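You operate a simulated robot arm through the tools that you are given. There is no shell and no other tool.

You are at the controls of a simulated robot arm. One attempt, no reset.

JOB
Top up the cradle compressor's oil from the green banded can, to between MIN and MAX.
Fine: use the funnel, spill nothing, put can and funnel back, close the fill cap. Set down upright: green banded can. Where these are worked on the way, their far stop is far enough and under half their travel is too little: fill cap.

The check looks at the end state, three seconds after you hand in, the way a careful person would. Anything else that was tipped, shoved, dropped, spilled or broken makes it a failure. A push-on lid holds only when it is set on centred and level and pressed home; a screw cap is set on level and turned clockwise until tight.

ROBOT AND FRAMES
A 7-joint arm with a two-finger parallel gripper, fixed in place. Base frame: the origin is at the foot of the arm, x ahead of it, y to its left, z up; the work surface is at about z = 70. Units: cm, rad, N and s.
With the tool pointing down near the work surface it reaches from about 10 to 66 cm from the base axis. Its first joint turns from -1.152 to 1.152 rad. Payload 1.57 kg.
The tool frame sits at the grasp point between the pads (the TCP): z along the fingers, y along the line on which they close. The tips reach 3 cm beyond it. Largest opening 8 cm; finger width 1.7, thickness 1.2; the body of the gripper, 4 by 8.2 cm, starts 8 cm behind the TCP.
Orientation is told as [roll, pitch, yaw] about the base's x, y, z axes, in that order, counted from this pose: with the fingers straight down and closing along the base's y, the tool's x points along the base's -x, its y along +y and its z along -z.

CONTROLS
- The arm moves only by the tool move_arm. Its argument "increments" is text: rows parted by semicolons, each of 7 numbers parted by spaces: the shift along the base's x, y, z in units of 30 mm (1.0 is 30 mm), then the turn, a rotation vector about the base's x, y, z in units of 5 degrees (1.0 is 5 degrees), then the opening in per cent of the stroke, from 0 (shut) to 100 (fully open). In form: x y z rx ry rz hand; .... A call has 1 to 20 rows; each row shifts and turns the commanded pose from where the row before left it. A call with a number of a shift or a turn outside -1 to 1 is refused whole. Each row takes 0.2 s and may step no farther than 5 cm and 0.15 rad from the row before; otherwise, or with a gripper value out of range, the whole call is refused. Where a pose cannot be reached the arm comes as near as it can. A force on the tool above 90 N (or 10 N above the force at the start of the call, whichever is more), or a blocked arm, ends the call early, and 0.2 s more pass. The fingers move at their own pace (about 7.2 cm/s each) and stop on an object; they squeeze with about 28 N. The grip force told is the motor's: it shows also when the fingers shut on nothing. Time passes only in rows, and 0.2 s behind the last, so rows that do not move let the fingers close. The reply holds the time, the measured pose of the TCP, the force on the tool along the base axes, the opening and the grip force, in the units named above and with some noise, with the torque about the TCP (base axes, N m) and any sound that the robot's microphone picked up.
- Cameras (640 x 400 px; columns grow to the right, rows downward): "scene" is fixed at [6, 41.61, 142.05]; the picture's right is [-0.86, -0.51, 0.00], its down [-0.27, 0.45, -0.85] and it looks along [0.44, -0.73, -0.53] (base axes); focal length 214 px, centre (320, 200). "wrist" rides on the gripper at [7.2, -0.7, -12.2] in the tool frame; the picture's right is [0.09, 1.00, 0.00], its down [-0.84, 0.08, -0.54] and it looks along [-0.54, 0.05, 0.84] (tool axes); focal length 238 px, centre (320, 200). There is no depth. A picture from a camera that has moved, and an enlarged one, comes with that camera's place and axes in the base frame and with its lens. The place of the scene camera against the robot may be out by one fixed shift of up to 2.5 cm in any direction.
- capture(camera): a new picture of that camera. No time passes.
- enlarge(camera, box): a new picture of the part [left, top, right, bottom] of that camera's present view, enlarged. No time passes.
- sign_off(): hands the job in; it is judged then, once.

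Nothing tells you positions but the pictures and the camera data. Unless the task says otherwise, let go and move clear before handing in.

The tools are called after "Emit:" by a JSON object that holds its "name" and its "arguments". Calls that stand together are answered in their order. move_arm: Moves the arm, as the interface text tells. Its arguments: {"type":"object","properties":{"increments":{"type":"string"}},"required":["increments"]} The other tools are called the same way: capture (camera) takes a picture; enlarge (camera, box) takes an enlarged picture of a part of a camera's view; sign_off () hands the job in.

At the start:

```text
time: 0.0
tcp_pos: [29.3, -12.41, 128.08]
tool_rot: [0.001, 0.0, -0.001]
force: [0.3, 0.5, -0.5]
torque: [-0.03, -0.06, -0.02]
grip_width: 7.99
gripper_force: 0.1
```

scene: 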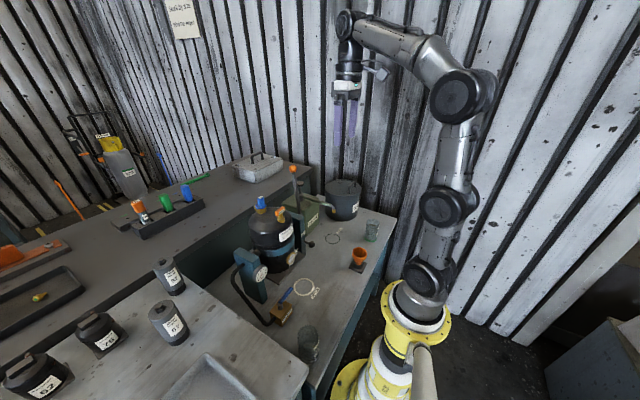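
wrist: 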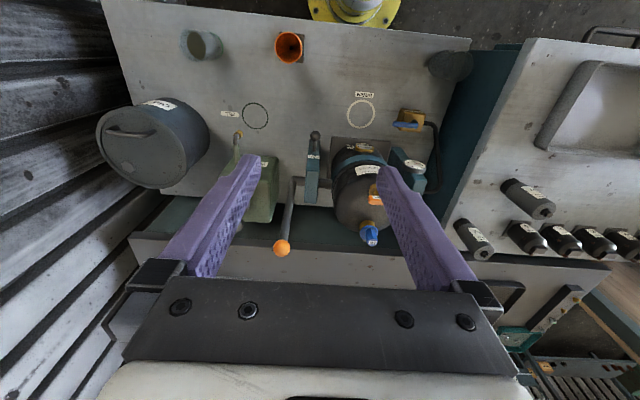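

I see a bench with a compressor, a funnel in a holder, several cans, and a sign on the wall. I'll look closer at everything before moving.

Emit:
{"name": "enlarge", "arguments": {"camera": "scene", "box": [220, 160, 400, 280]}}

Emit:
{"name": "enlarge", "arguments": {"camera": "scene", "box": [220, 240, 400, 360]}}

Emit:
{"name": "enlarge", "arguments": {"camera": "scene", "box": [0, 240, 220, 400]}}

Emit:
{"name": "enlarge", "arguments": {"camera": "scene", "box": [150, 0, 220, 45]}}

Emit:
{"name": "enlarge", "arguments": {"camera": "wrist", "box": [160, 20, 320, 120]}}

Emit:
{"name": "enlarge", "arguments": {"camera": "wrist", "box": [260, 80, 460, 260]}}

Emit:
{"name": "enlarge", "arguments": {"camera": "wrist", "box": [440, 160, 640, 285]}}

```text
3.33 times, centred on (310, 220) of scene
camera zoom: at [6.0, 41.61, 142.05], right [-0.86, -0.51, 0.0], down [-0.27, 0.45, -0.85], along [0.44, -0.73, -0.53], focal length 715 px, centre (353, 133)
```

zoom: 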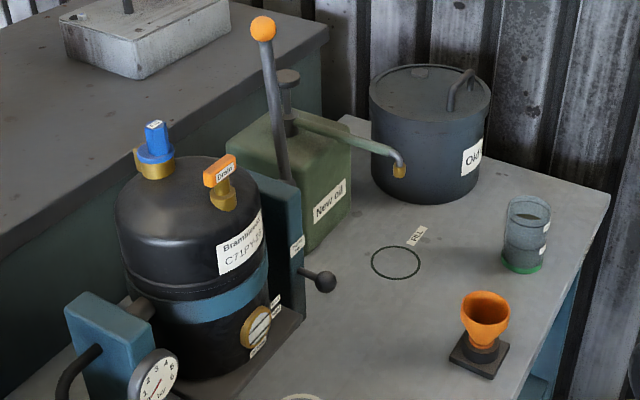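

```text
3.33 times, centred on (310, 300) of scene
camera zoom: at [6.0, 41.61, 142.05], right [-0.86, -0.51, 0.0], down [-0.27, 0.45, -0.85], along [0.44, -0.73, -0.53], focal length 715 px, centre (353, -133)
```

zoom: 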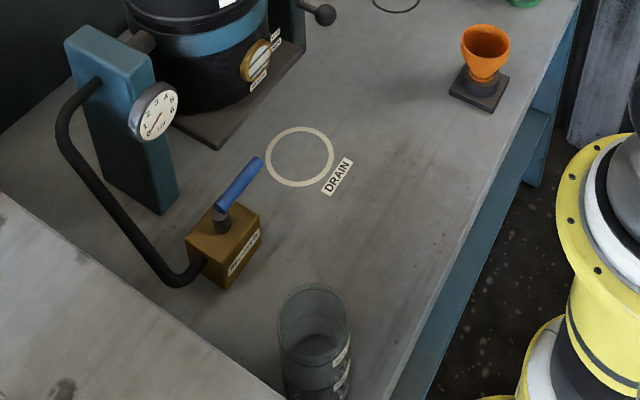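

```text
2.50 times, centred on (110, 320) of scene
camera zoom: at [6.0, 41.61, 142.05], right [-0.86, -0.51, 0.0], down [-0.27, 0.45, -0.85], along [0.44, -0.73, -0.53], focal length 536 px, centre (845, -100)
```

zoom: 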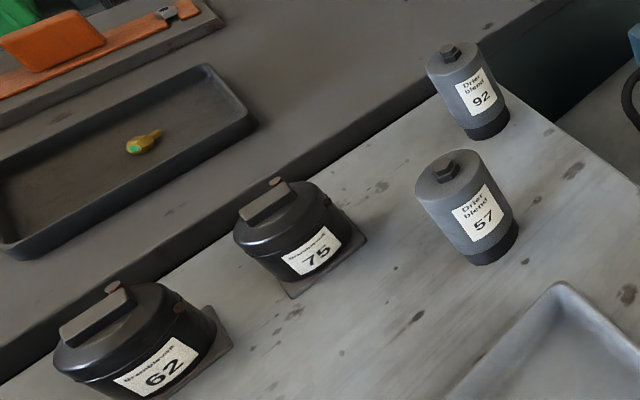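

```text
8.89 times, centred on (185, 22) of scene
camera zoom: at [6.0, 41.61, 142.05], right [-0.86, -0.51, 0.0], down [-0.27, 0.45, -0.85], along [0.44, -0.73, -0.53], focal length 1906 px, centre (1520, 1778)
```

zoom: 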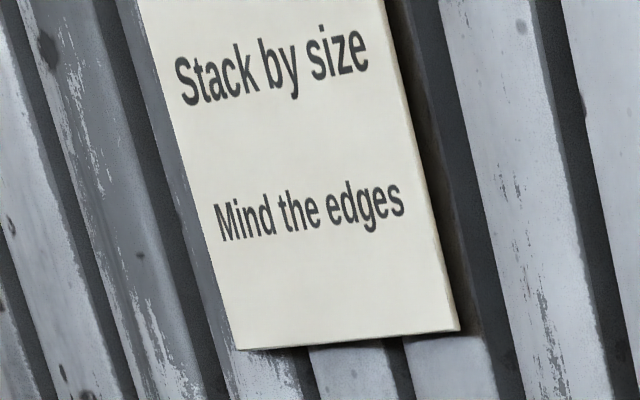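

```text
4.00 times, centred on (240, 70) of wrist
camera zoom: at [22.01, -13.31, 140.39], right [-0.09, 1.0, 0.0], down [0.84, 0.08, 0.54], along [0.54, 0.05, -0.84], focal length 953 px, centre (640, 720)
```

zoom: 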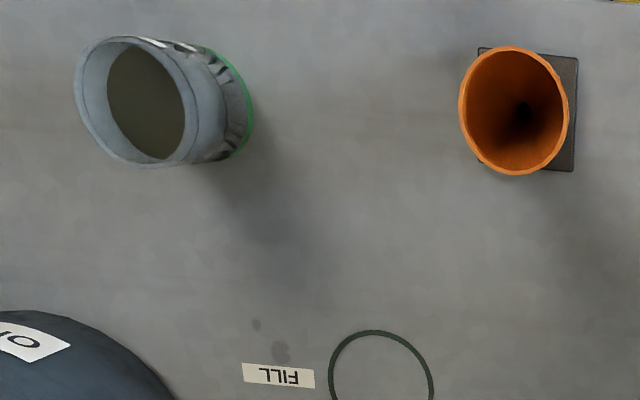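

```text
2.22 times, centred on (360, 170) of wrist
camera zoom: at [22.01, -13.31, 140.39], right [-0.09, 1.0, 0.0], down [0.84, 0.08, 0.54], along [0.54, 0.05, -0.84], focal length 530 px, centre (231, 267)
```

zoom: 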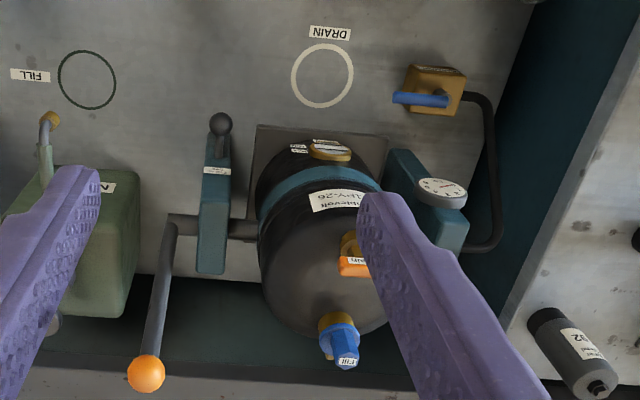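

```text
3.20 times, centred on (540, 222) of wrist
camera zoom: at [22.01, -13.31, 140.39], right [-0.09, 1.0, 0.0], down [0.84, 0.08, 0.54], along [0.54, 0.05, -0.84], focal length 763 px, centre (-384, 128)
```

zoom: 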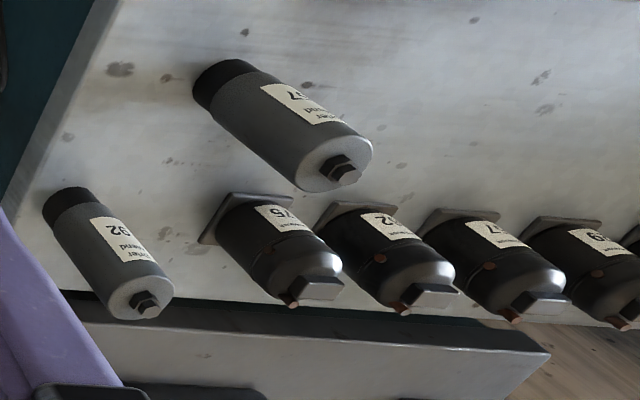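

The compressor sits in a trunnion cradle with a blue Fill cap and an orange Drain cap. A gauge glass faces the arm, and the green-banded can is at the far right corner. I'll zoom in on each.

Emit:
{"name": "enlarge", "arguments": {"camera": "scene", "box": [245, 190, 315, 234]}}

Emit:
{"name": "enlarge", "arguments": {"camera": "scene", "box": [275, 225, 325, 256]}}

Emit:
{"name": "enlarge", "arguments": {"camera": "scene", "box": [340, 205, 400, 280]}}

Emit:
{"name": "enlarge", "arguments": {"camera": "scene", "box": [280, 310, 340, 375]}}

Emit:
{"name": "enlarge", "arguments": {"camera": "wrist", "box": [310, 140, 410, 250]}}

Emit:
{"name": "enlarge", "arguments": {"camera": "wrist", "box": [170, 20, 320, 80]}}

Emit:
{"name": "enlarge", "arguments": {"camera": "wrist", "box": [400, 30, 490, 90]}}

```text
9.09 times, centred on (280, 212) of scene
camera zoom: at [6.0, 41.61, 142.05], right [-0.86, -0.51, 0.0], down [-0.27, 0.45, -0.85], along [0.44, -0.73, -0.53], focal length 1950 px, centre (684, 91)
```

zoom: 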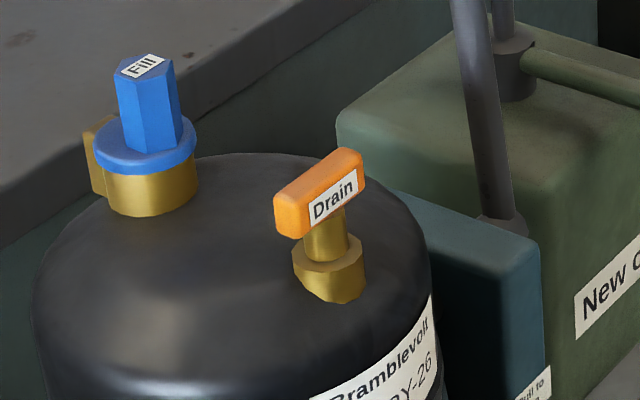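

```text
12.80 times, centred on (300, 240) of scene
camera zoom: at [6.0, 41.61, 142.05], right [-0.86, -0.51, 0.0], down [-0.27, 0.45, -0.85], along [0.44, -0.73, -0.53], focal length 2745 px, centre (576, -318)
```

zoom: 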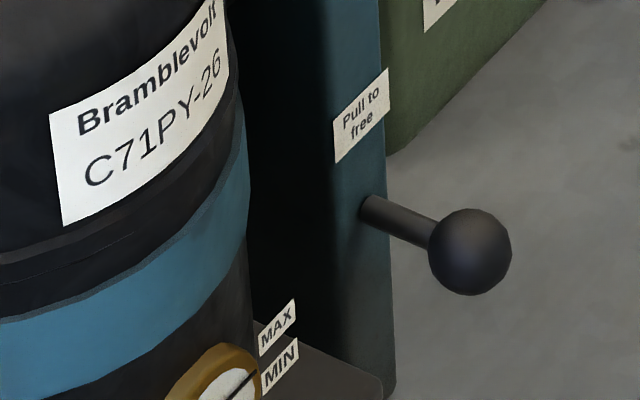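

```text
5.33 times, centred on (370, 242) of scene
camera zoom: at [6.0, 41.61, 142.05], right [-0.86, -0.51, 0.0], down [-0.27, 0.45, -0.85], along [0.44, -0.73, -0.53], focal length 1144 px, centre (53, -27)
```

zoom: 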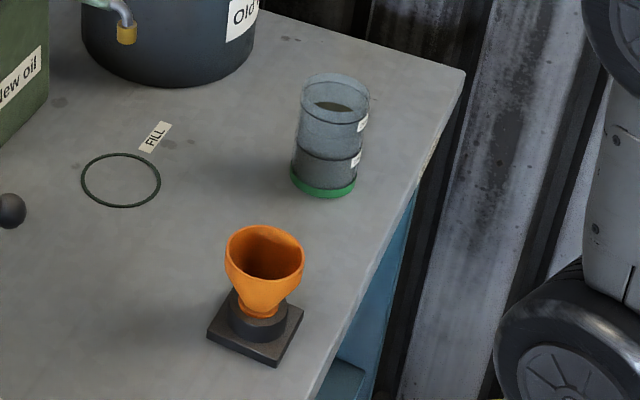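

```text
6.15 times, centred on (310, 342) of scene
camera zoom: at [6.0, 41.61, 142.05], right [-0.86, -0.51, 0.0], down [-0.27, 0.45, -0.85], along [0.44, -0.73, -0.53], focal length 1320 px, centre (382, -677)
```

zoom: 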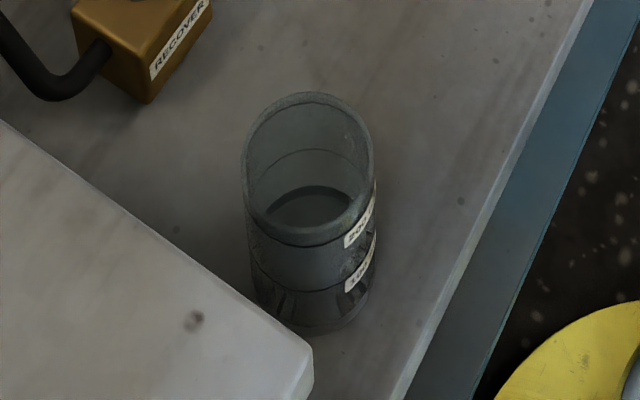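

```text
3.64 times, centred on (360, 195) of wrist
camera zoom: at [22.01, -13.31, 140.39], right [-0.09, 1.0, 0.0], down [0.84, 0.08, 0.54], along [0.54, 0.05, -0.84], focal length 867 px, centre (174, 218)
```

zoom: 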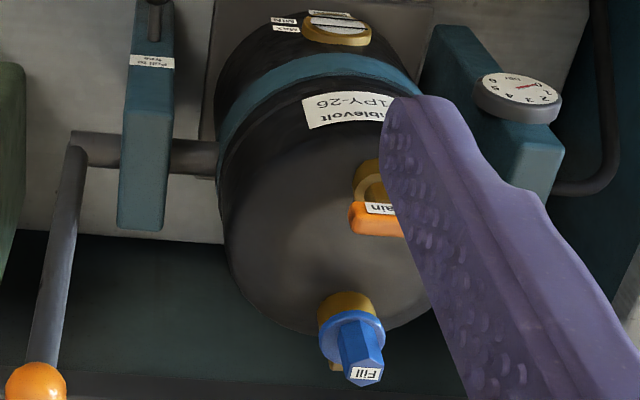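

```text
4.27 times, centred on (245, 50) of wrist
camera zoom: at [22.01, -13.31, 140.39], right [-0.09, 1.0, 0.0], down [0.84, 0.08, 0.54], along [0.54, 0.05, -0.84], focal length 1017 px, centre (640, 840)
```

zoom: 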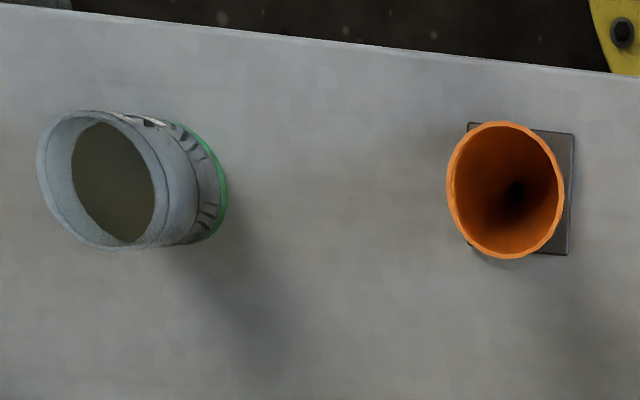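

```text
6.67 times, centred on (445, 60) of wrist
camera zoom: at [22.01, -13.31, 140.39], right [-0.09, 1.0, 0.0], down [0.84, 0.08, 0.54], along [0.54, 0.05, -0.84], focal length 1589 px, centre (-513, 1133)
```

zoom: 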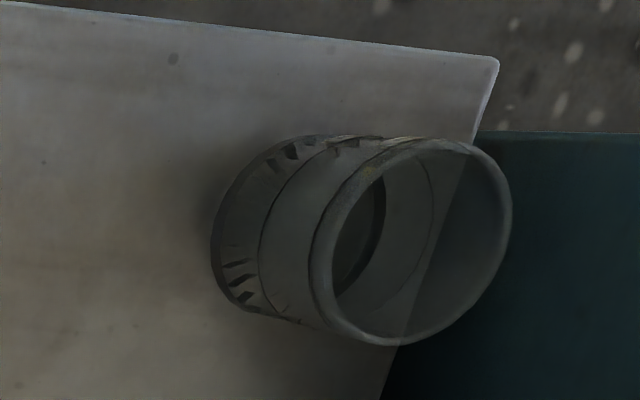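

The fill cap is at about (52, -0.5, 107), the funnel stand at about (22.6, -20) and the green can at about (24, -40). Next I'll bring the wrist camera in front of the compressor to read the gauge glass and inspect the cap.

Emit:
{"name": "move_arm", "arguments": {"increments": "-0.443 0.59 -0.9 0 0 0 100;-0.443 0.59 -0.9 0 0 0 100;-0.443 0.59 -0.9 0 0 0 100;-0.443 0.59 -0.9 0 0 0 100;-0.443 0.59 -0.9 0 0 0 100;-0.443 0.59 -0.9 0 0 0 100;-0.443 0.59 -0.9 0 0 0 100"}}

Emit:
{"name": "capture", "arguments": {"camera": "wrist"}}

Emit:
{"name": "capture", "arguments": {"camera": "scene"}}

```text
time: 1.6
tcp_pos: [19.8, 0.07, 109.28]
tool_rot: [-0.001, -0.001, 0.0]
force: [-0.1, -0.5, -0.2]
torque: [-0.02, 0.02, 0.0]
grip_width: 8.01
gripper_force: 0.2
```

```text
taken
camera wrist: at [12.65, -0.81, 121.55], right [-0.09, 1.0, 0.0], down [0.84, 0.08, 0.54], along [0.54, 0.05, -0.84], focal length 238 px, centre (320, 200)
```

wrist: 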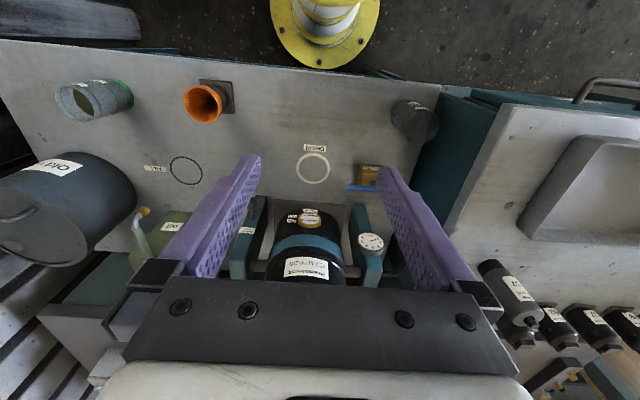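

```text
taken
```

scene: 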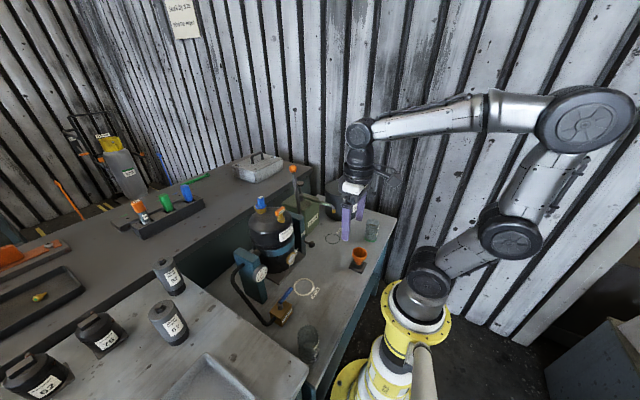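

I'm in front of the compressor now, so I'll zoom in on the gauge glass, the pressure gauge and the label.

Emit:
{"name": "enlarge", "arguments": {"camera": "wrist", "box": [275, 200, 345, 244]}}

Emit:
{"name": "enlarge", "arguments": {"camera": "wrist", "box": [230, 190, 400, 290]}}

Emit:
{"name": "enlarge", "arguments": {"camera": "wrist", "box": [40, 60, 250, 200]}}

Emit:
{"name": "enlarge", "arguments": {"camera": "wrist", "box": [330, 80, 450, 260]}}

Emit:
{"name": "enlarge", "arguments": {"camera": "wrist", "box": [350, 225, 390, 260]}}

```text
9.09 times, centred on (310, 222) of wrist
camera zoom: at [12.65, -0.81, 121.55], right [-0.09, 1.0, 0.0], down [0.84, 0.08, 0.54], along [0.54, 0.05, -0.84], focal length 2167 px, centre (411, 0)
```

zoom: 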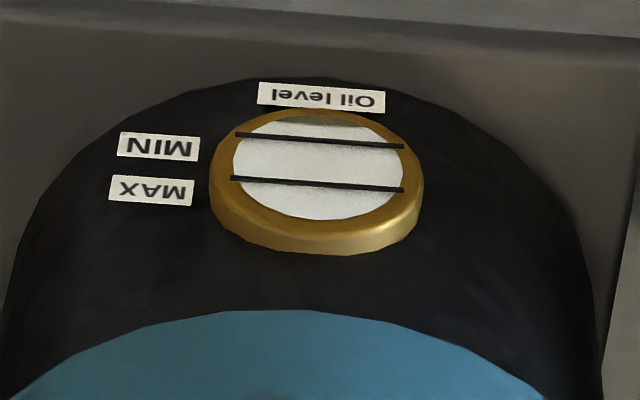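

```text
3.76 times, centred on (315, 240) of wrist
camera zoom: at [12.65, -0.81, 121.55], right [-0.09, 1.0, 0.0], down [0.84, 0.08, 0.54], along [0.54, 0.05, -0.84], focal length 897 px, centre (339, 49)
```

zoom: 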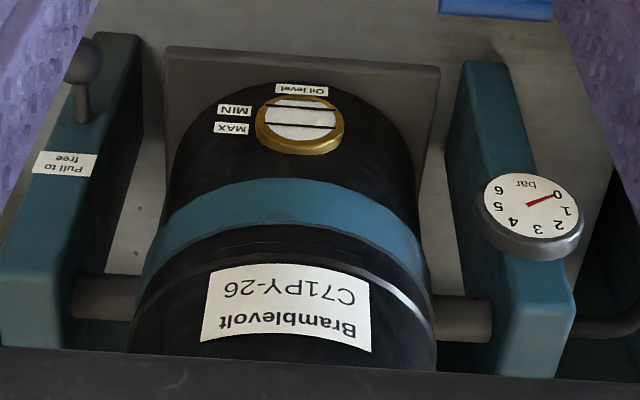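

```text
2.86 times, centred on (145, 130) of wrist
camera zoom: at [12.65, -0.81, 121.55], right [-0.09, 1.0, 0.0], down [0.84, 0.08, 0.54], along [0.54, 0.05, -0.84], focal length 681 px, centre (820, 400)
```

zoom: 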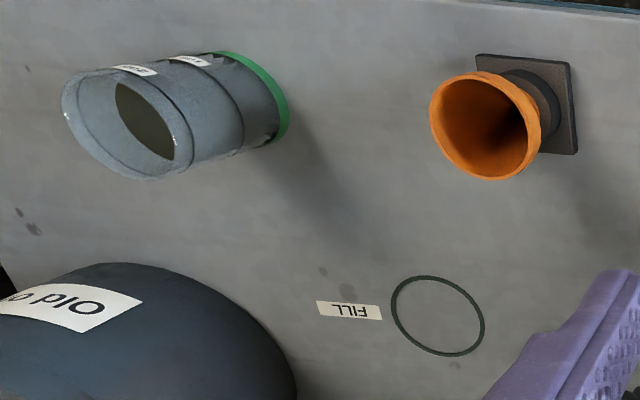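

```text
2.22 times, centred on (390, 170) of wrist
camera zoom: at [12.65, -0.81, 121.55], right [-0.09, 1.0, 0.0], down [0.84, 0.08, 0.54], along [0.54, 0.05, -0.84], focal length 530 px, centre (164, 267)
```

zoom: 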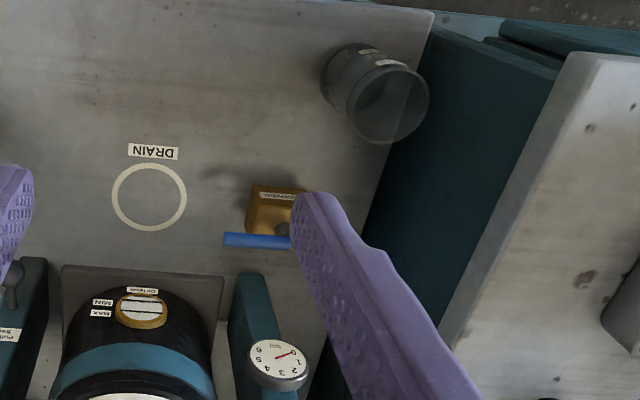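

```text
11.43 times, centred on (370, 242) of wrist
camera zoom: at [12.65, -0.81, 121.55], right [-0.09, 1.0, 0.0], down [0.84, 0.08, 0.54], along [0.54, 0.05, -0.84], focal length 2724 px, centre (-251, -286)
```

zoom: 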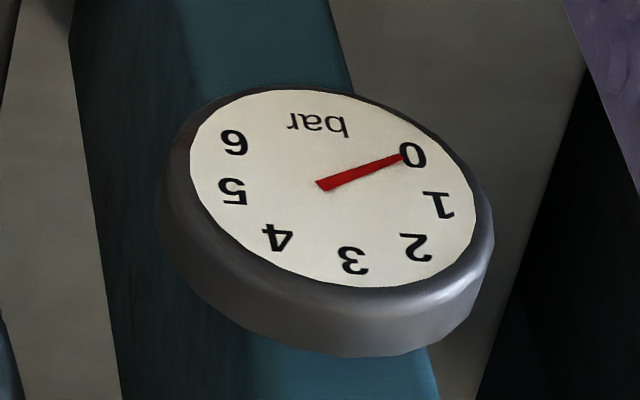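

The pressure gauge reads 0 and the oil is just under MIN. I'll check the fill level of the green can more closely.

Emit:
{"name": "enlarge", "arguments": {"camera": "wrist", "box": [50, 70, 140, 126]}}

Emit:
{"name": "enlarge", "arguments": {"camera": "scene", "box": [355, 210, 391, 246]}}

Emit:
{"name": "enlarge", "arguments": {"camera": "scene", "box": [245, 192, 281, 216]}}

Emit:
{"name": "enlarge", "arguments": {"camera": "scene", "box": [275, 230, 305, 255]}}

Emit:
{"name": "enlarge", "arguments": {"camera": "scene", "box": [340, 240, 380, 275]}}

```text
7.11 times, centred on (95, 98) of wrist
camera zoom: at [12.65, -0.81, 121.55], right [-0.09, 1.0, 0.0], down [0.84, 0.08, 0.54], along [0.54, 0.05, -0.84], focal length 1695 px, centre (1920, 925)
```

zoom: 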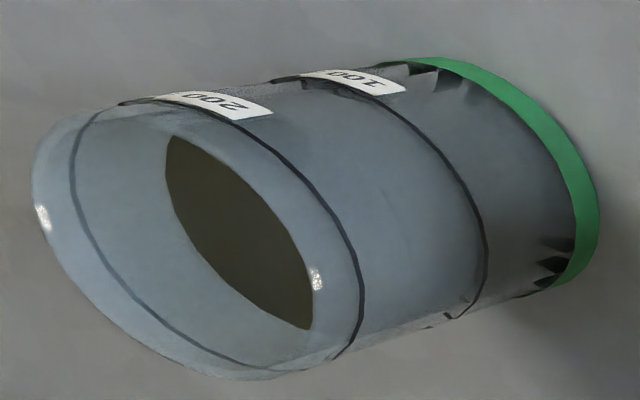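

```text
11.11 times, centred on (373, 228) of scene
camera zoom: at [6.0, 41.61, 142.05], right [-0.86, -0.51, 0.0], down [-0.27, 0.45, -0.85], along [0.44, -0.73, -0.53], focal length 2383 px, centre (-269, -111)
```

zoom: 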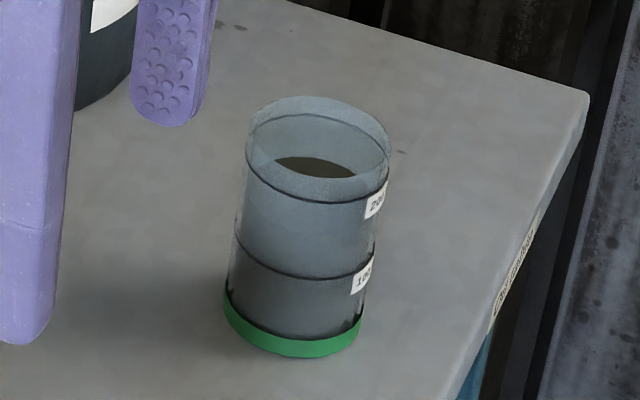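

```text
16.00 times, centred on (263, 204) of scene
camera zoom: at [6.0, 41.61, 142.05], right [-0.86, -0.51, 0.0], down [-0.27, 0.45, -0.85], along [0.44, -0.73, -0.53], focal length 3432 px, centre (1232, 136)
```

zoom: 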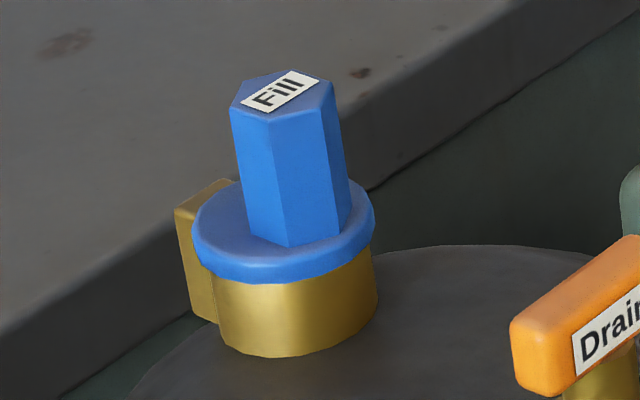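

```text
16.00 times, centred on (290, 242) of scene
camera zoom: at [6.0, 41.61, 142.05], right [-0.86, -0.51, 0.0], down [-0.27, 0.45, -0.85], along [0.44, -0.73, -0.53], focal length 3432 px, centre (800, -480)
```

zoom: 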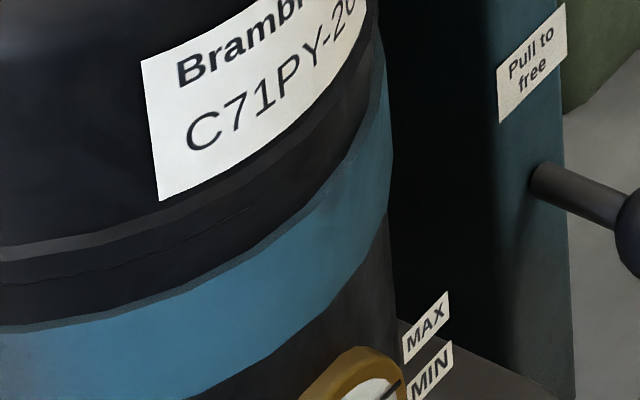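

```text
11.43 times, centred on (360, 258) of scene
camera zoom: at [6.0, 41.61, 142.05], right [-0.86, -0.51, 0.0], down [-0.27, 0.45, -0.85], along [0.44, -0.73, -0.53], focal length 2451 px, centre (-137, -457)
```

zoom: 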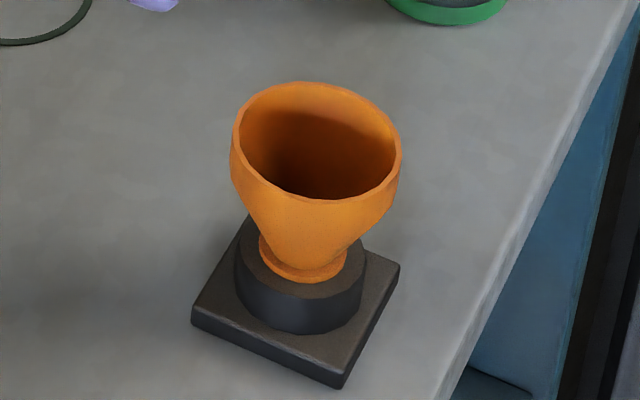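

The can holds about 125 ml. The cap may be hinged or screwed, since there's a brass lug on its far side, so I'll bring the wrist camera closer above it to find out.

Emit:
{"name": "move_arm", "arguments": {"increments": "0 0 1 0 0 0 100;0 0 1 0 0 0 100;0 0 1 0 0 0 100;1 0 0 0 0 0 100;1 0 0 0 0 0 100;1 0 0 0 0 0 100;1 0 0 0 0 0 100;1 0 0 0 0 0 100;1 0 0 0 0 0 100;1 0 0 0 0 0 100"}}

Emit:
{"name": "capture", "arguments": {"camera": "wrist"}}

Emit:
{"name": "capture", "arguments": {"camera": "scene"}}

```text
time: 3.8
tcp_pos: [40.87, -0.11, 118.42]
tool_rot: [0.0, -0.002, 0.0]
force: [-1.0, -0.6, 0.0]
torque: [0.01, -0.02, 0.02]
grip_width: 8.02
gripper_force: 0.0
```

```text
taken
camera wrist: at [33.68, -0.88, 130.64], right [-0.09, 1.0, 0.0], down [0.84, 0.08, 0.54], along [0.54, 0.05, -0.84], focal length 238 px, centre (320, 200)
```

wrist: 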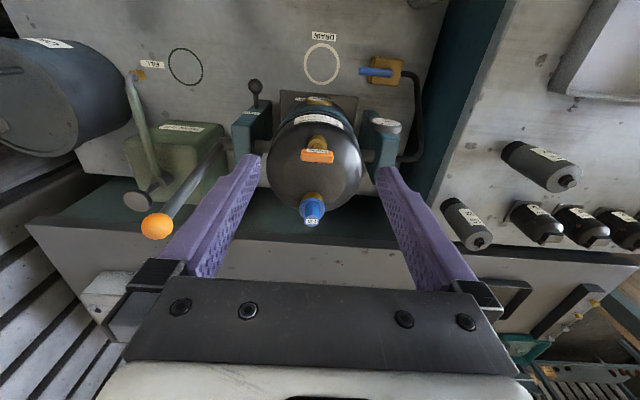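

```text
taken
```

scene: 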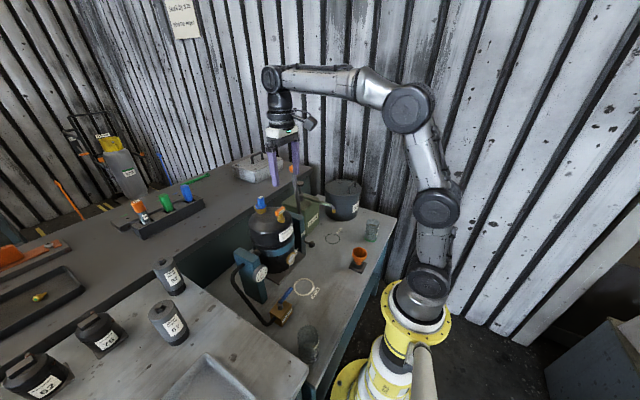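

Emit:
{"name": "enlarge", "arguments": {"camera": "wrist", "box": [285, 180, 341, 236]}}

Emit:
{"name": "enlarge", "arguments": {"camera": "wrist", "box": [260, 85, 370, 235]}}

```text
7.14 times, centred on (313, 208) of wrist
camera zoom: at [33.68, -0.88, 130.64], right [-0.09, 1.0, 0.0], down [0.84, 0.08, 0.54], along [0.54, 0.05, -0.84], focal length 1702 px, centre (370, 143)
```

zoom: 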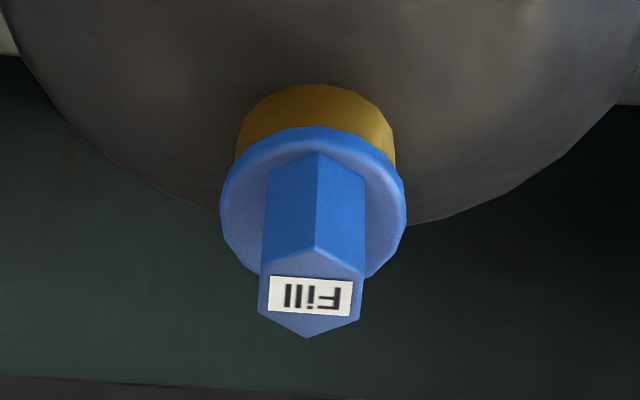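

```text
2.67 times, centred on (315, 160) of wrist
camera zoom: at [33.68, -0.88, 130.64], right [-0.09, 1.0, 0.0], down [0.84, 0.08, 0.54], along [0.54, 0.05, -0.84], focal length 636 px, centre (333, 307)
```

zoom: 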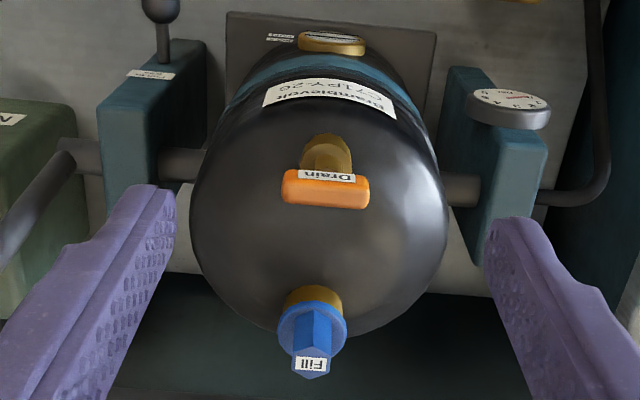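

The cap has a hex tower with its flats facing ±y. To see the brass lug on the far side I'll turn the wrist by -90° and look from the left.

Emit:
{"name": "move_arm", "arguments": {"increments": "0.222 0.15 0 0 0 -1 100;0.222 0.15 0 0 0 -1 100;0.222 0.15 0 0 0 -1 100;0.222 0.15 0 0 0 -1 100;0.222 0.15 0 0 0 -1 100;0.222 0.15 0 0 0 -1 100;0.222 0.15 0 0 0 -1 100;0.222 0.15 0 0 0 -1 100;0.222 0.15 0 0 0 -1 100;0.222 0.15 0 0 0 -1 100;0.222 0.15 0 0 0 -1 100;0.222 0.15 0 0 0 -1 100;0.222 0.15 0 0 0 -1 100;0.222 0.15 0 0 0 -1 100;0.222 0.15 0 0 0 -1 100;0.222 0.15 0 0 0 -1 100;0.222 0.15 0 0 0 -1 100;0.222 0.15 0 0 0 -1 100"}}

Emit:
{"name": "capture", "arguments": {"camera": "wrist"}}

```text
time: 7.6
tcp_pos: [52.92, 8.04, 118.2]
tool_rot: [-0.001, -0.001, -1.572]
force: [0.0, -0.7, -0.2]
torque: [0.02, 0.0, 0.02]
grip_width: 8.02
gripper_force: 0.1
```

```text
taken
camera wrist: at [52.25, 15.03, 130.47], right [1.0, 0.09, 0.0], down [0.08, -0.84, 0.54], along [0.05, -0.54, -0.84], focal length 238 px, centre (320, 200)
```

wrist: 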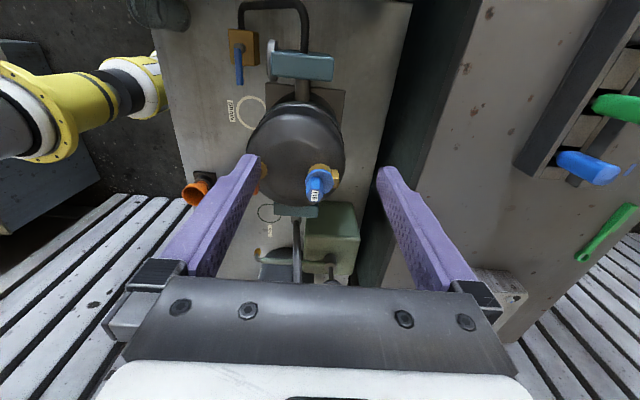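

Emit:
{"name": "enlarge", "arguments": {"camera": "wrist", "box": [294, 155, 350, 211]}}

Emit:
{"name": "enlarge", "arguments": {"camera": "wrist", "box": [230, 20, 390, 280]}}

Emit:
{"name": "enlarge", "arguments": {"camera": "wrist", "box": [540, 80, 640, 270]}}

```text
7.14 times, centred on (322, 183) of wrist
camera zoom: at [52.25, 15.03, 130.47], right [1.0, 0.09, 0.0], down [0.08, -0.84, 0.54], along [0.05, -0.54, -0.84], focal length 1702 px, centre (306, 321)
```

zoom: 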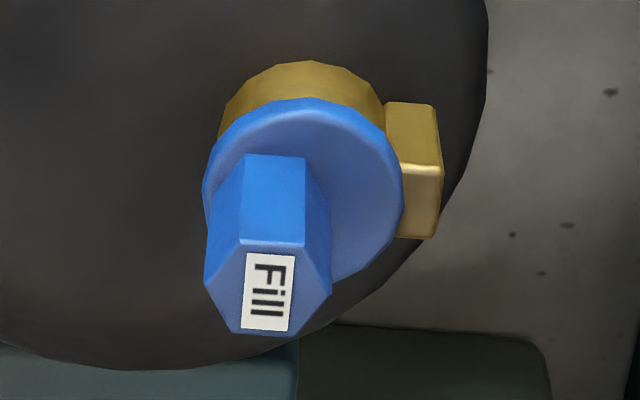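

```text
1.54 times, centred on (310, 150) of wrist
camera zoom: at [52.25, 15.03, 130.47], right [1.0, 0.09, 0.0], down [0.08, -0.84, 0.54], along [0.05, -0.54, -0.84], focal length 367 px, centre (335, 277)
```

zoom: 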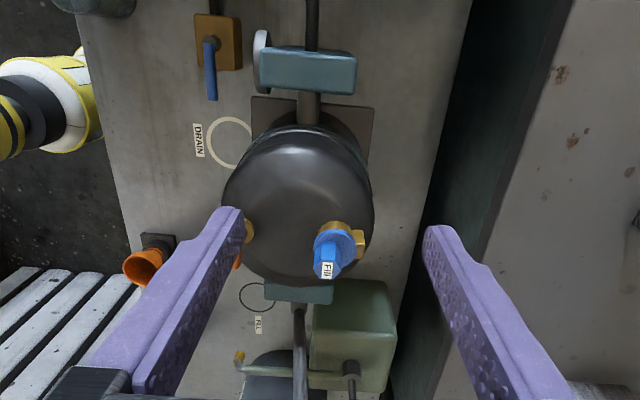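

```text
2.11 times, centred on (590, 175) of wrist
camera zoom: at [52.25, 15.03, 130.47], right [1.0, 0.09, 0.0], down [0.08, -0.84, 0.54], along [0.05, -0.54, -0.84], focal length 502 px, centre (-248, 253)
```

zoom: 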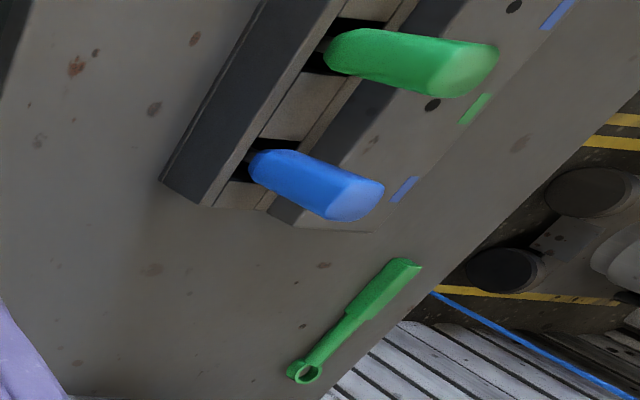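

The lug on the +x side looks like a hinge, with its axis along y, so the cap should flip up and back. I'll close the fingers, lower them in front of the cap's tower, and then push it gently towards +x.

Emit:
{"name": "move_arm", "arguments": {"increments": "-0.49 -0.915 0 0 0 0 0;-0.49 -0.915 0 0 0 0 0;-0.49 -0.915 0 0 0 0 0;0 0 0 0 0 0 0;0 0 -0.958 0 0 0 0;0 0 -0.958 0 0 0 0;0 0 -0.958 0 0 0 0;0 0 -0.958 0 0 0 0"}}

Emit:
{"name": "capture", "arguments": {"camera": "wrist"}}

Emit:
{"name": "enlarge", "arguments": {"camera": "scene", "box": [230, 140, 330, 220]}}

```text
time: 9.4
tcp_pos: [48.48, -0.06, 106.83]
tool_rot: [0.0, -0.001, -1.572]
force: [0.2, 0.6, -0.5]
torque: [-0.02, -0.01, 0.01]
grip_width: 0.0
gripper_force: 21.1
```

```text
taken
camera wrist: at [47.88, 6.86, 119.02], right [1.0, 0.09, 0.0], down [0.08, -0.84, 0.54], along [0.05, -0.54, -0.84], focal length 238 px, centre (320, 200)
```

wrist: 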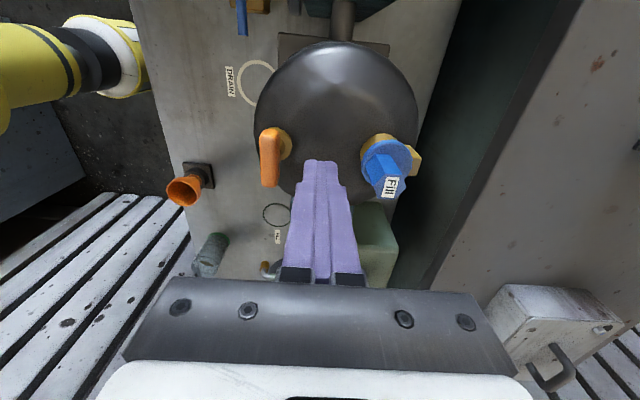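

```text
5.00 times, centred on (280, 180) of scene
camera zoom: at [6.0, 41.61, 142.05], right [-0.86, -0.51, 0.0], down [-0.27, 0.45, -0.85], along [0.44, -0.73, -0.53], focal length 1072 px, centre (520, 300)
```

zoom: 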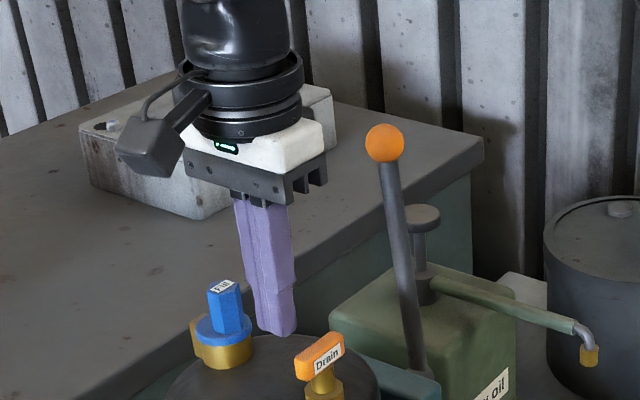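

The fingertips sit in front of the tower at its height, so I'll push gently in +x and check the force and motion.

Emit:
{"name": "move_arm", "arguments": {"increments": "0.4 0 0 0 0 0 0;0.3 0 0 0 0 0 0;0.2 0 0 0 0 0 0;0.2 0 0 0 0 0 0;0.2 0 0 0 0 0 0"}}

Emit:
{"name": "capture", "arguments": {"camera": "wrist"}}

Emit:
{"name": "enlarge", "arguments": {"camera": "scene", "box": [230, 160, 310, 220]}}

```text
time: 10.6
tcp_pos: [51.76, -0.21, 107.69]
tool_rot: [-0.004, 0.0, -1.569]
force: [-55.8, 1.7, 47.6]
torque: [0.14, 1.21, 0.15]
grip_width: 0.02
gripper_force: 21.0
```

```text
taken
camera wrist: at [51.13, 6.79, 119.97], right [1.0, 0.09, 0.0], down [0.08, -0.84, 0.54], along [0.05, -0.54, -0.84], focal length 238 px, centre (320, 200)
```

wrist: 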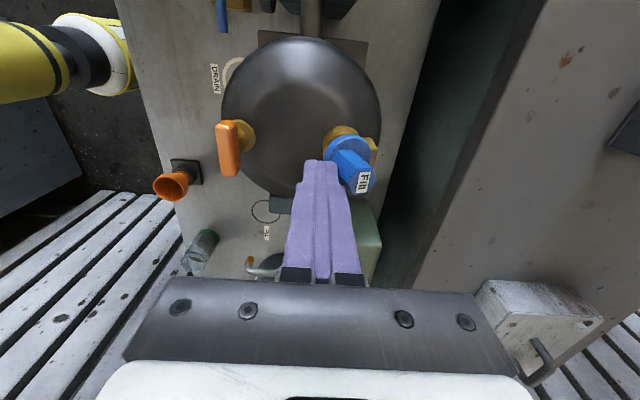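

```text
6.67 times, centred on (270, 190) of scene
camera zoom: at [5.75, 41.62, 142.05], right [-0.86, -0.51, 0.0], down [-0.27, 0.45, -0.85], along [0.44, -0.73, -0.53], focal length 1430 px, centre (653, 267)
```

zoom: 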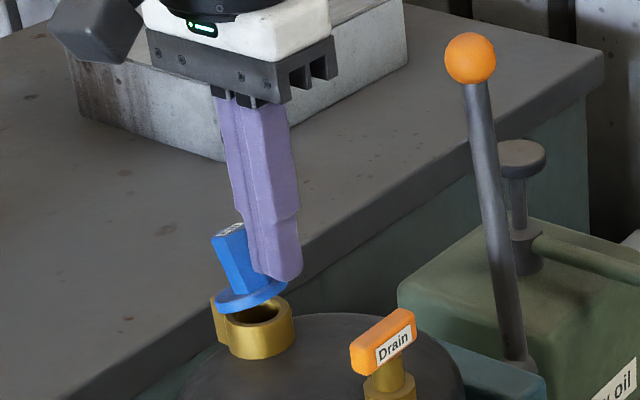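

It's hinged and opening, but the fingertips caught on the flange. I'll rise while continuing to push.

Emit:
{"name": "move_arm", "arguments": {"increments": "0 0 0.45 0 0 0 0;0.2 0 0.25 0 0 0 0;0.3 0 0.15 0 0 0 0;0.3 0 0.1 0 0 0 0;0.3 0 0 0 0 0 0"}}

Emit:
{"name": "capture", "arguments": {"camera": "wrist"}}

Emit:
{"name": "enlarge", "arguments": {"camera": "scene", "box": [230, 160, 310, 220]}}

```text
time: 11.8
tcp_pos: [55.65, -0.33, 109.45]
tool_rot: [-0.002, 0.002, -1.57]
force: [0.2, -1.1, 0.0]
torque: [0.0, -0.04, -0.02]
grip_width: 0.0
gripper_force: 21.3
```

```text
taken
camera wrist: at [55.01, 6.65, 121.72], right [1.0, 0.09, 0.0], down [0.08, -0.84, 0.54], along [0.05, -0.54, -0.84], focal length 238 px, centre (320, 200)
```

wrist: 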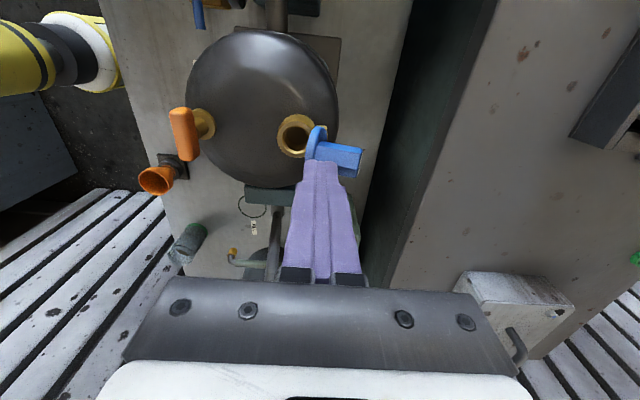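

```text
6.67 times, centred on (270, 190) of scene
camera zoom: at [6.0, 41.61, 142.05], right [-0.86, -0.51, 0.0], down [-0.27, 0.45, -0.85], along [0.44, -0.73, -0.53], focal length 1430 px, centre (653, 267)
```

zoom: 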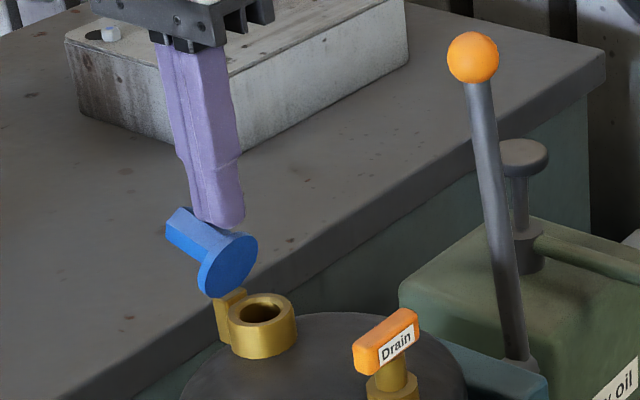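

The cap is open to about 90° and stays there. I'll move over the tower and press it gently down towards its far stop.

Emit:
{"name": "move_arm", "arguments": {"increments": "0.5 0 0.2 0 0 0 0;0.5 0 0 0 0 0 0;0 0 -0.25 0 0 0 0;0 0 -0.2 0 0 0 0;0 0 -0.2 0 0 0 0"}}

Emit:
{"name": "capture", "arguments": {"camera": "wrist"}}

Emit:
{"name": "enlarge", "arguments": {"camera": "scene", "box": [230, 160, 310, 220]}}

```text
time: 13.0
tcp_pos: [59.19, -0.16, 109.33]
tool_rot: [0.035, -0.002, -1.571]
force: [27.3, -2.5, 36.2]
torque: [0.06, -0.68, -0.05]
grip_width: 0.0
gripper_force: 20.6
```

```text
taken
camera wrist: at [58.11, 6.81, 121.58], right [1.0, 0.09, 0.03], down [0.06, -0.84, 0.55], along [0.08, -0.54, -0.84], focal length 238 px, centre (320, 200)
```

wrist: 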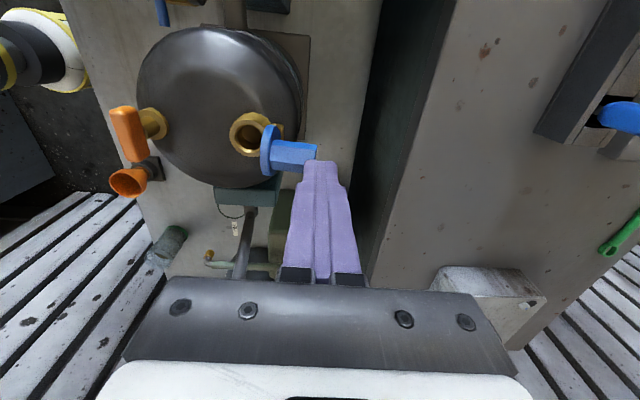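

```text
6.67 times, centred on (270, 190) of scene
camera zoom: at [6.02, 41.6, 142.05], right [-0.86, -0.51, 0.0], down [-0.27, 0.45, -0.85], along [0.44, -0.73, -0.53], focal length 1430 px, centre (653, 267)
```

zoom: 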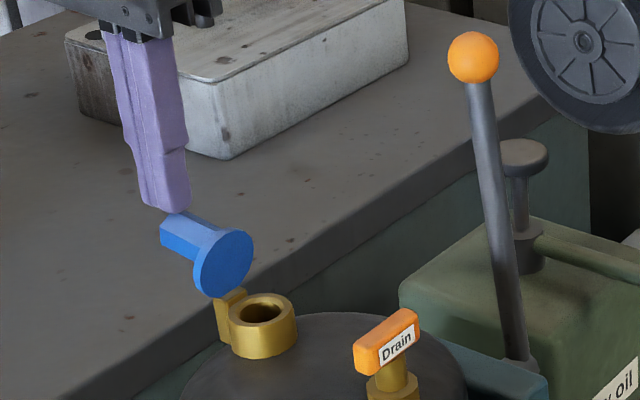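

The tower is pressed onto its stop and hasn't moved under 36 N, so the cap is fully open. Now I'll lift off, turn back to yaw 0 and head for the funnel.

Emit:
{"name": "move_arm", "arguments": {"increments": "0 0 0.8 0 0 0 0;0 0 0.8 0 0 0 0;-1 0 0.6 0 0 1 20;-1 0 0.5 0 0 1 40;-1 0 0 0 0 1 60;-1 0 0 0 0 1 80;-1 -0.3 0 0 0 1 100;-1 -0.4 0 0 0 1 100;-1 -0.4 0 0 0 1 100;-0.8 -0.5 -0.1 0 0 1 100;-0.8 -0.5 -0.1 0 0 1 100;-0.8 -0.5 -0.2 0 0 1 100;-0.8 -0.5 -0.2 0 0 1 100;-0.8 -0.5 -0.3 0 0 1 100;-0.8 -0.5 -0.3 0 0 1 100;-0.8 -0.5 -0.3 0 0 1 100;-0.4 -0.5 -0.5 0 0 1 100;-0.4 -0.5 -0.5 0 0 1 100;-0.2 -0.5 -0.5 0 0 1 100;0 -0.5 -0.5 0 0 1 100"}}

Emit:
{"name": "capture", "arguments": {"camera": "wrist"}}

Emit:
{"name": "capture", "arguments": {"camera": "scene"}}

```text
time: 17.2
tcp_pos: [16.63, -19.99, 105.23]
tool_rot: [-0.001, 0.0, 0.001]
force: [-0.1, 0.4, -0.7]
torque: [-0.02, 0.0, -0.03]
grip_width: 7.99
gripper_force: 0.0
out of reach, approached as far as the arm can: row 2
```

```text
taken
camera wrist: at [9.29, -20.96, 117.46], right [-0.09, 1.0, 0.0], down [0.84, 0.08, 0.54], along [0.54, 0.05, -0.84], focal length 238 px, centre (320, 200)
```

wrist: 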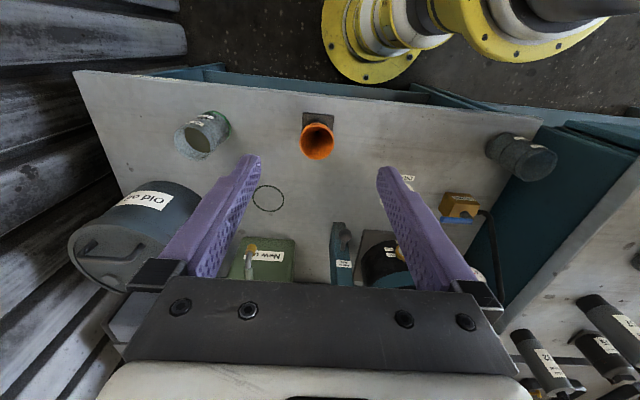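

```text
taken
```

scene: 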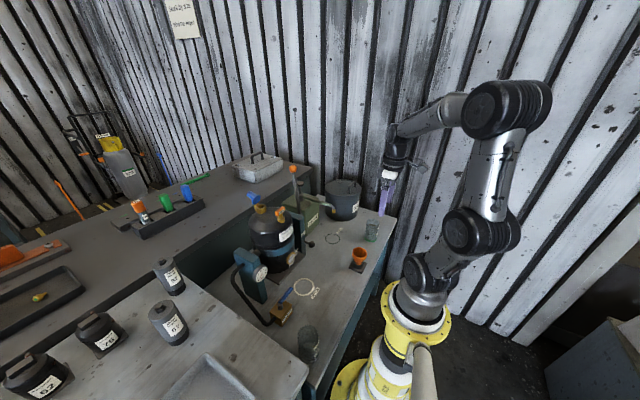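

Emit:
{"name": "enlarge", "arguments": {"camera": "wrist", "box": [285, 95, 355, 175]}}

Emit:
{"name": "enlarge", "arguments": {"camera": "wrist", "box": [160, 90, 250, 180]}}

Emit:
{"name": "enlarge", "arguments": {"camera": "scene", "box": [335, 235, 385, 285]}}

Emit:
{"name": "enlarge", "arguments": {"camera": "scene", "box": [240, 180, 310, 230]}}

```text
5.00 times, centred on (320, 135) of wrist
camera zoom: at [9.29, -20.96, 117.46], right [-0.09, 1.0, 0.0], down [0.84, 0.08, 0.54], along [0.54, 0.05, -0.84], focal length 1192 px, centre (320, 525)
```

zoom: 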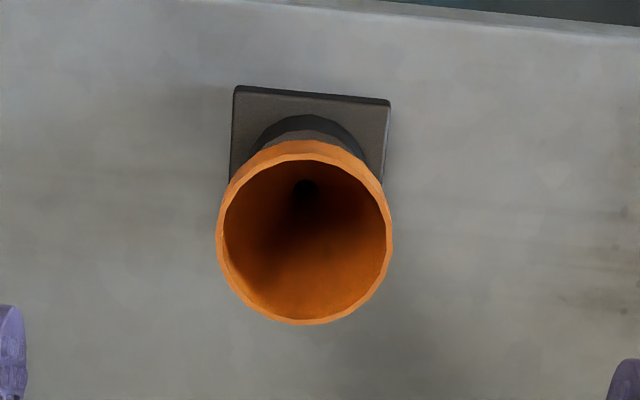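

```text
4.44 times, centred on (205, 135) of wrist
camera zoom: at [9.29, -20.96, 117.46], right [-0.09, 1.0, 0.0], down [0.84, 0.08, 0.54], along [0.54, 0.05, -0.84], focal length 1059 px, centre (831, 489)
```

zoom: 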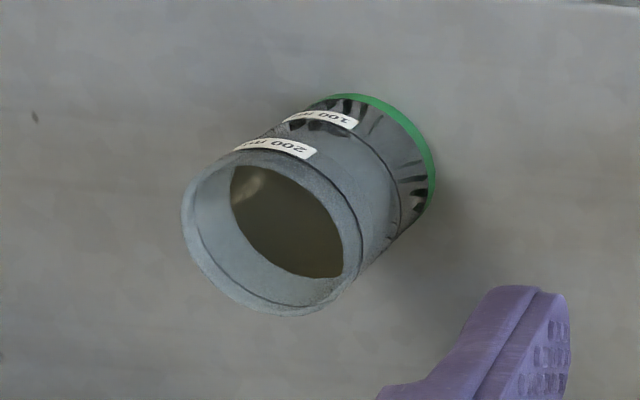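

```text
8.00 times, centred on (360, 260) of scene
camera zoom: at [6.0, 41.61, 142.05], right [-0.86, -0.51, 0.0], down [-0.27, 0.45, -0.85], along [0.44, -0.73, -0.53], focal length 1716 px, centre (0, -280)
```

zoom: 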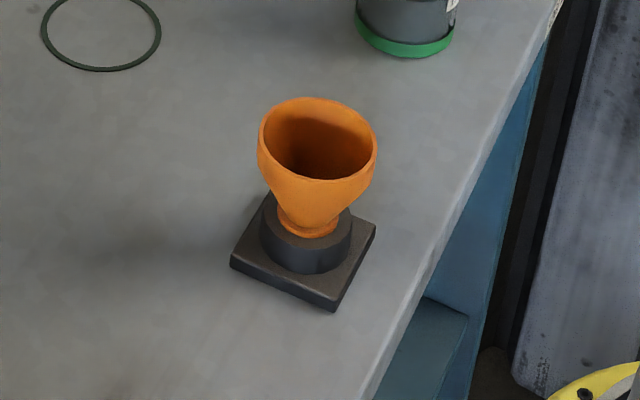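

```text
8.00 times, centred on (275, 205) of scene
camera zoom: at [6.0, 41.61, 142.05], right [-0.86, -0.51, 0.0], down [-0.27, 0.45, -0.85], along [0.44, -0.73, -0.53], focal length 1716 px, centre (680, 160)
```

zoom: 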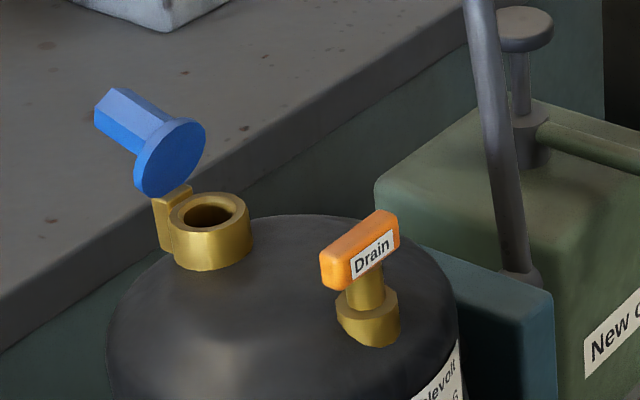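

The cap looks open only about 80–90° and may not be quite at its stop. The funnel bowl needs the flange well clear, so I'll go back with closed fingers and push the flange's inner face near its upper edge towards +x.

Emit:
{"name": "move_arm", "arguments": {"increments": "0.941 0.55 0.3 0 0 0 0;0.941 0.55 0.3 0 0 0 0;0.941 0.55 0.3 0 0 0 0;0.941 0.55 0.3 0 0 0 0;0.941 0.55 0.3 0 0 0 0;0.941 0.55 0.3 0 0 0 0;0.941 0.55 0.3 0 0 0 0;0.941 0.55 0.3 0 0 0 0;0.941 0.55 0.3 0 0 0 0;0.941 0.55 0.3 0 0 0 0;0.941 0.55 0.3 0 0 0 0;0.941 0.55 0.3 0 0 0 0;0 0 -0.7 0 0 0 0;0 0 -0.7 0 0 0 0;0 0 -0.7 0 0 0 0"}}

Emit:
{"name": "capture", "arguments": {"camera": "wrist"}}

Emit:
{"name": "enlarge", "arguments": {"camera": "scene", "box": [230, 160, 310, 220]}}

```text
time: 20.4
tcp_pos: [50.53, -0.03, 109.64]
tool_rot: [0.0, -0.001, 0.0]
force: [-0.2, 0.8, 0.3]
torque: [-0.03, 0.02, 0.0]
grip_width: 0.02
gripper_force: 21.4
```

```text
taken
camera wrist: at [43.28, -0.84, 121.9], right [-0.09, 1.0, 0.0], down [0.84, 0.08, 0.54], along [0.54, 0.05, -0.84], focal length 238 px, centre (320, 200)
```

wrist: 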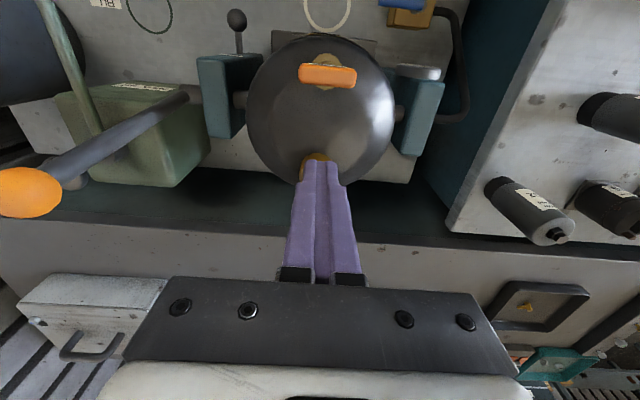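

```text
6.67 times, centred on (270, 190) of scene
camera zoom: at [6.0, 41.61, 142.05], right [-0.86, -0.51, 0.0], down [-0.27, 0.45, -0.85], along [0.44, -0.73, -0.53], focal length 1430 px, centre (653, 267)
```

zoom: 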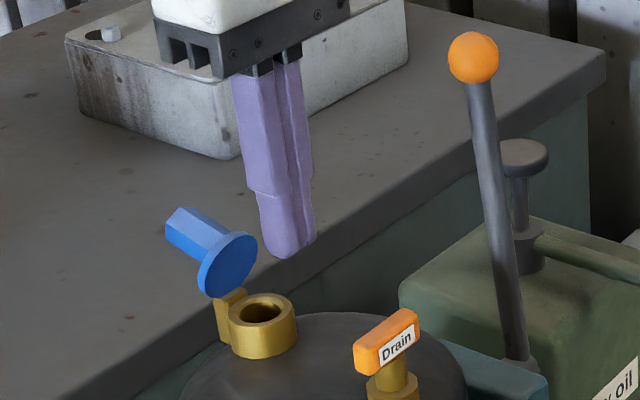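

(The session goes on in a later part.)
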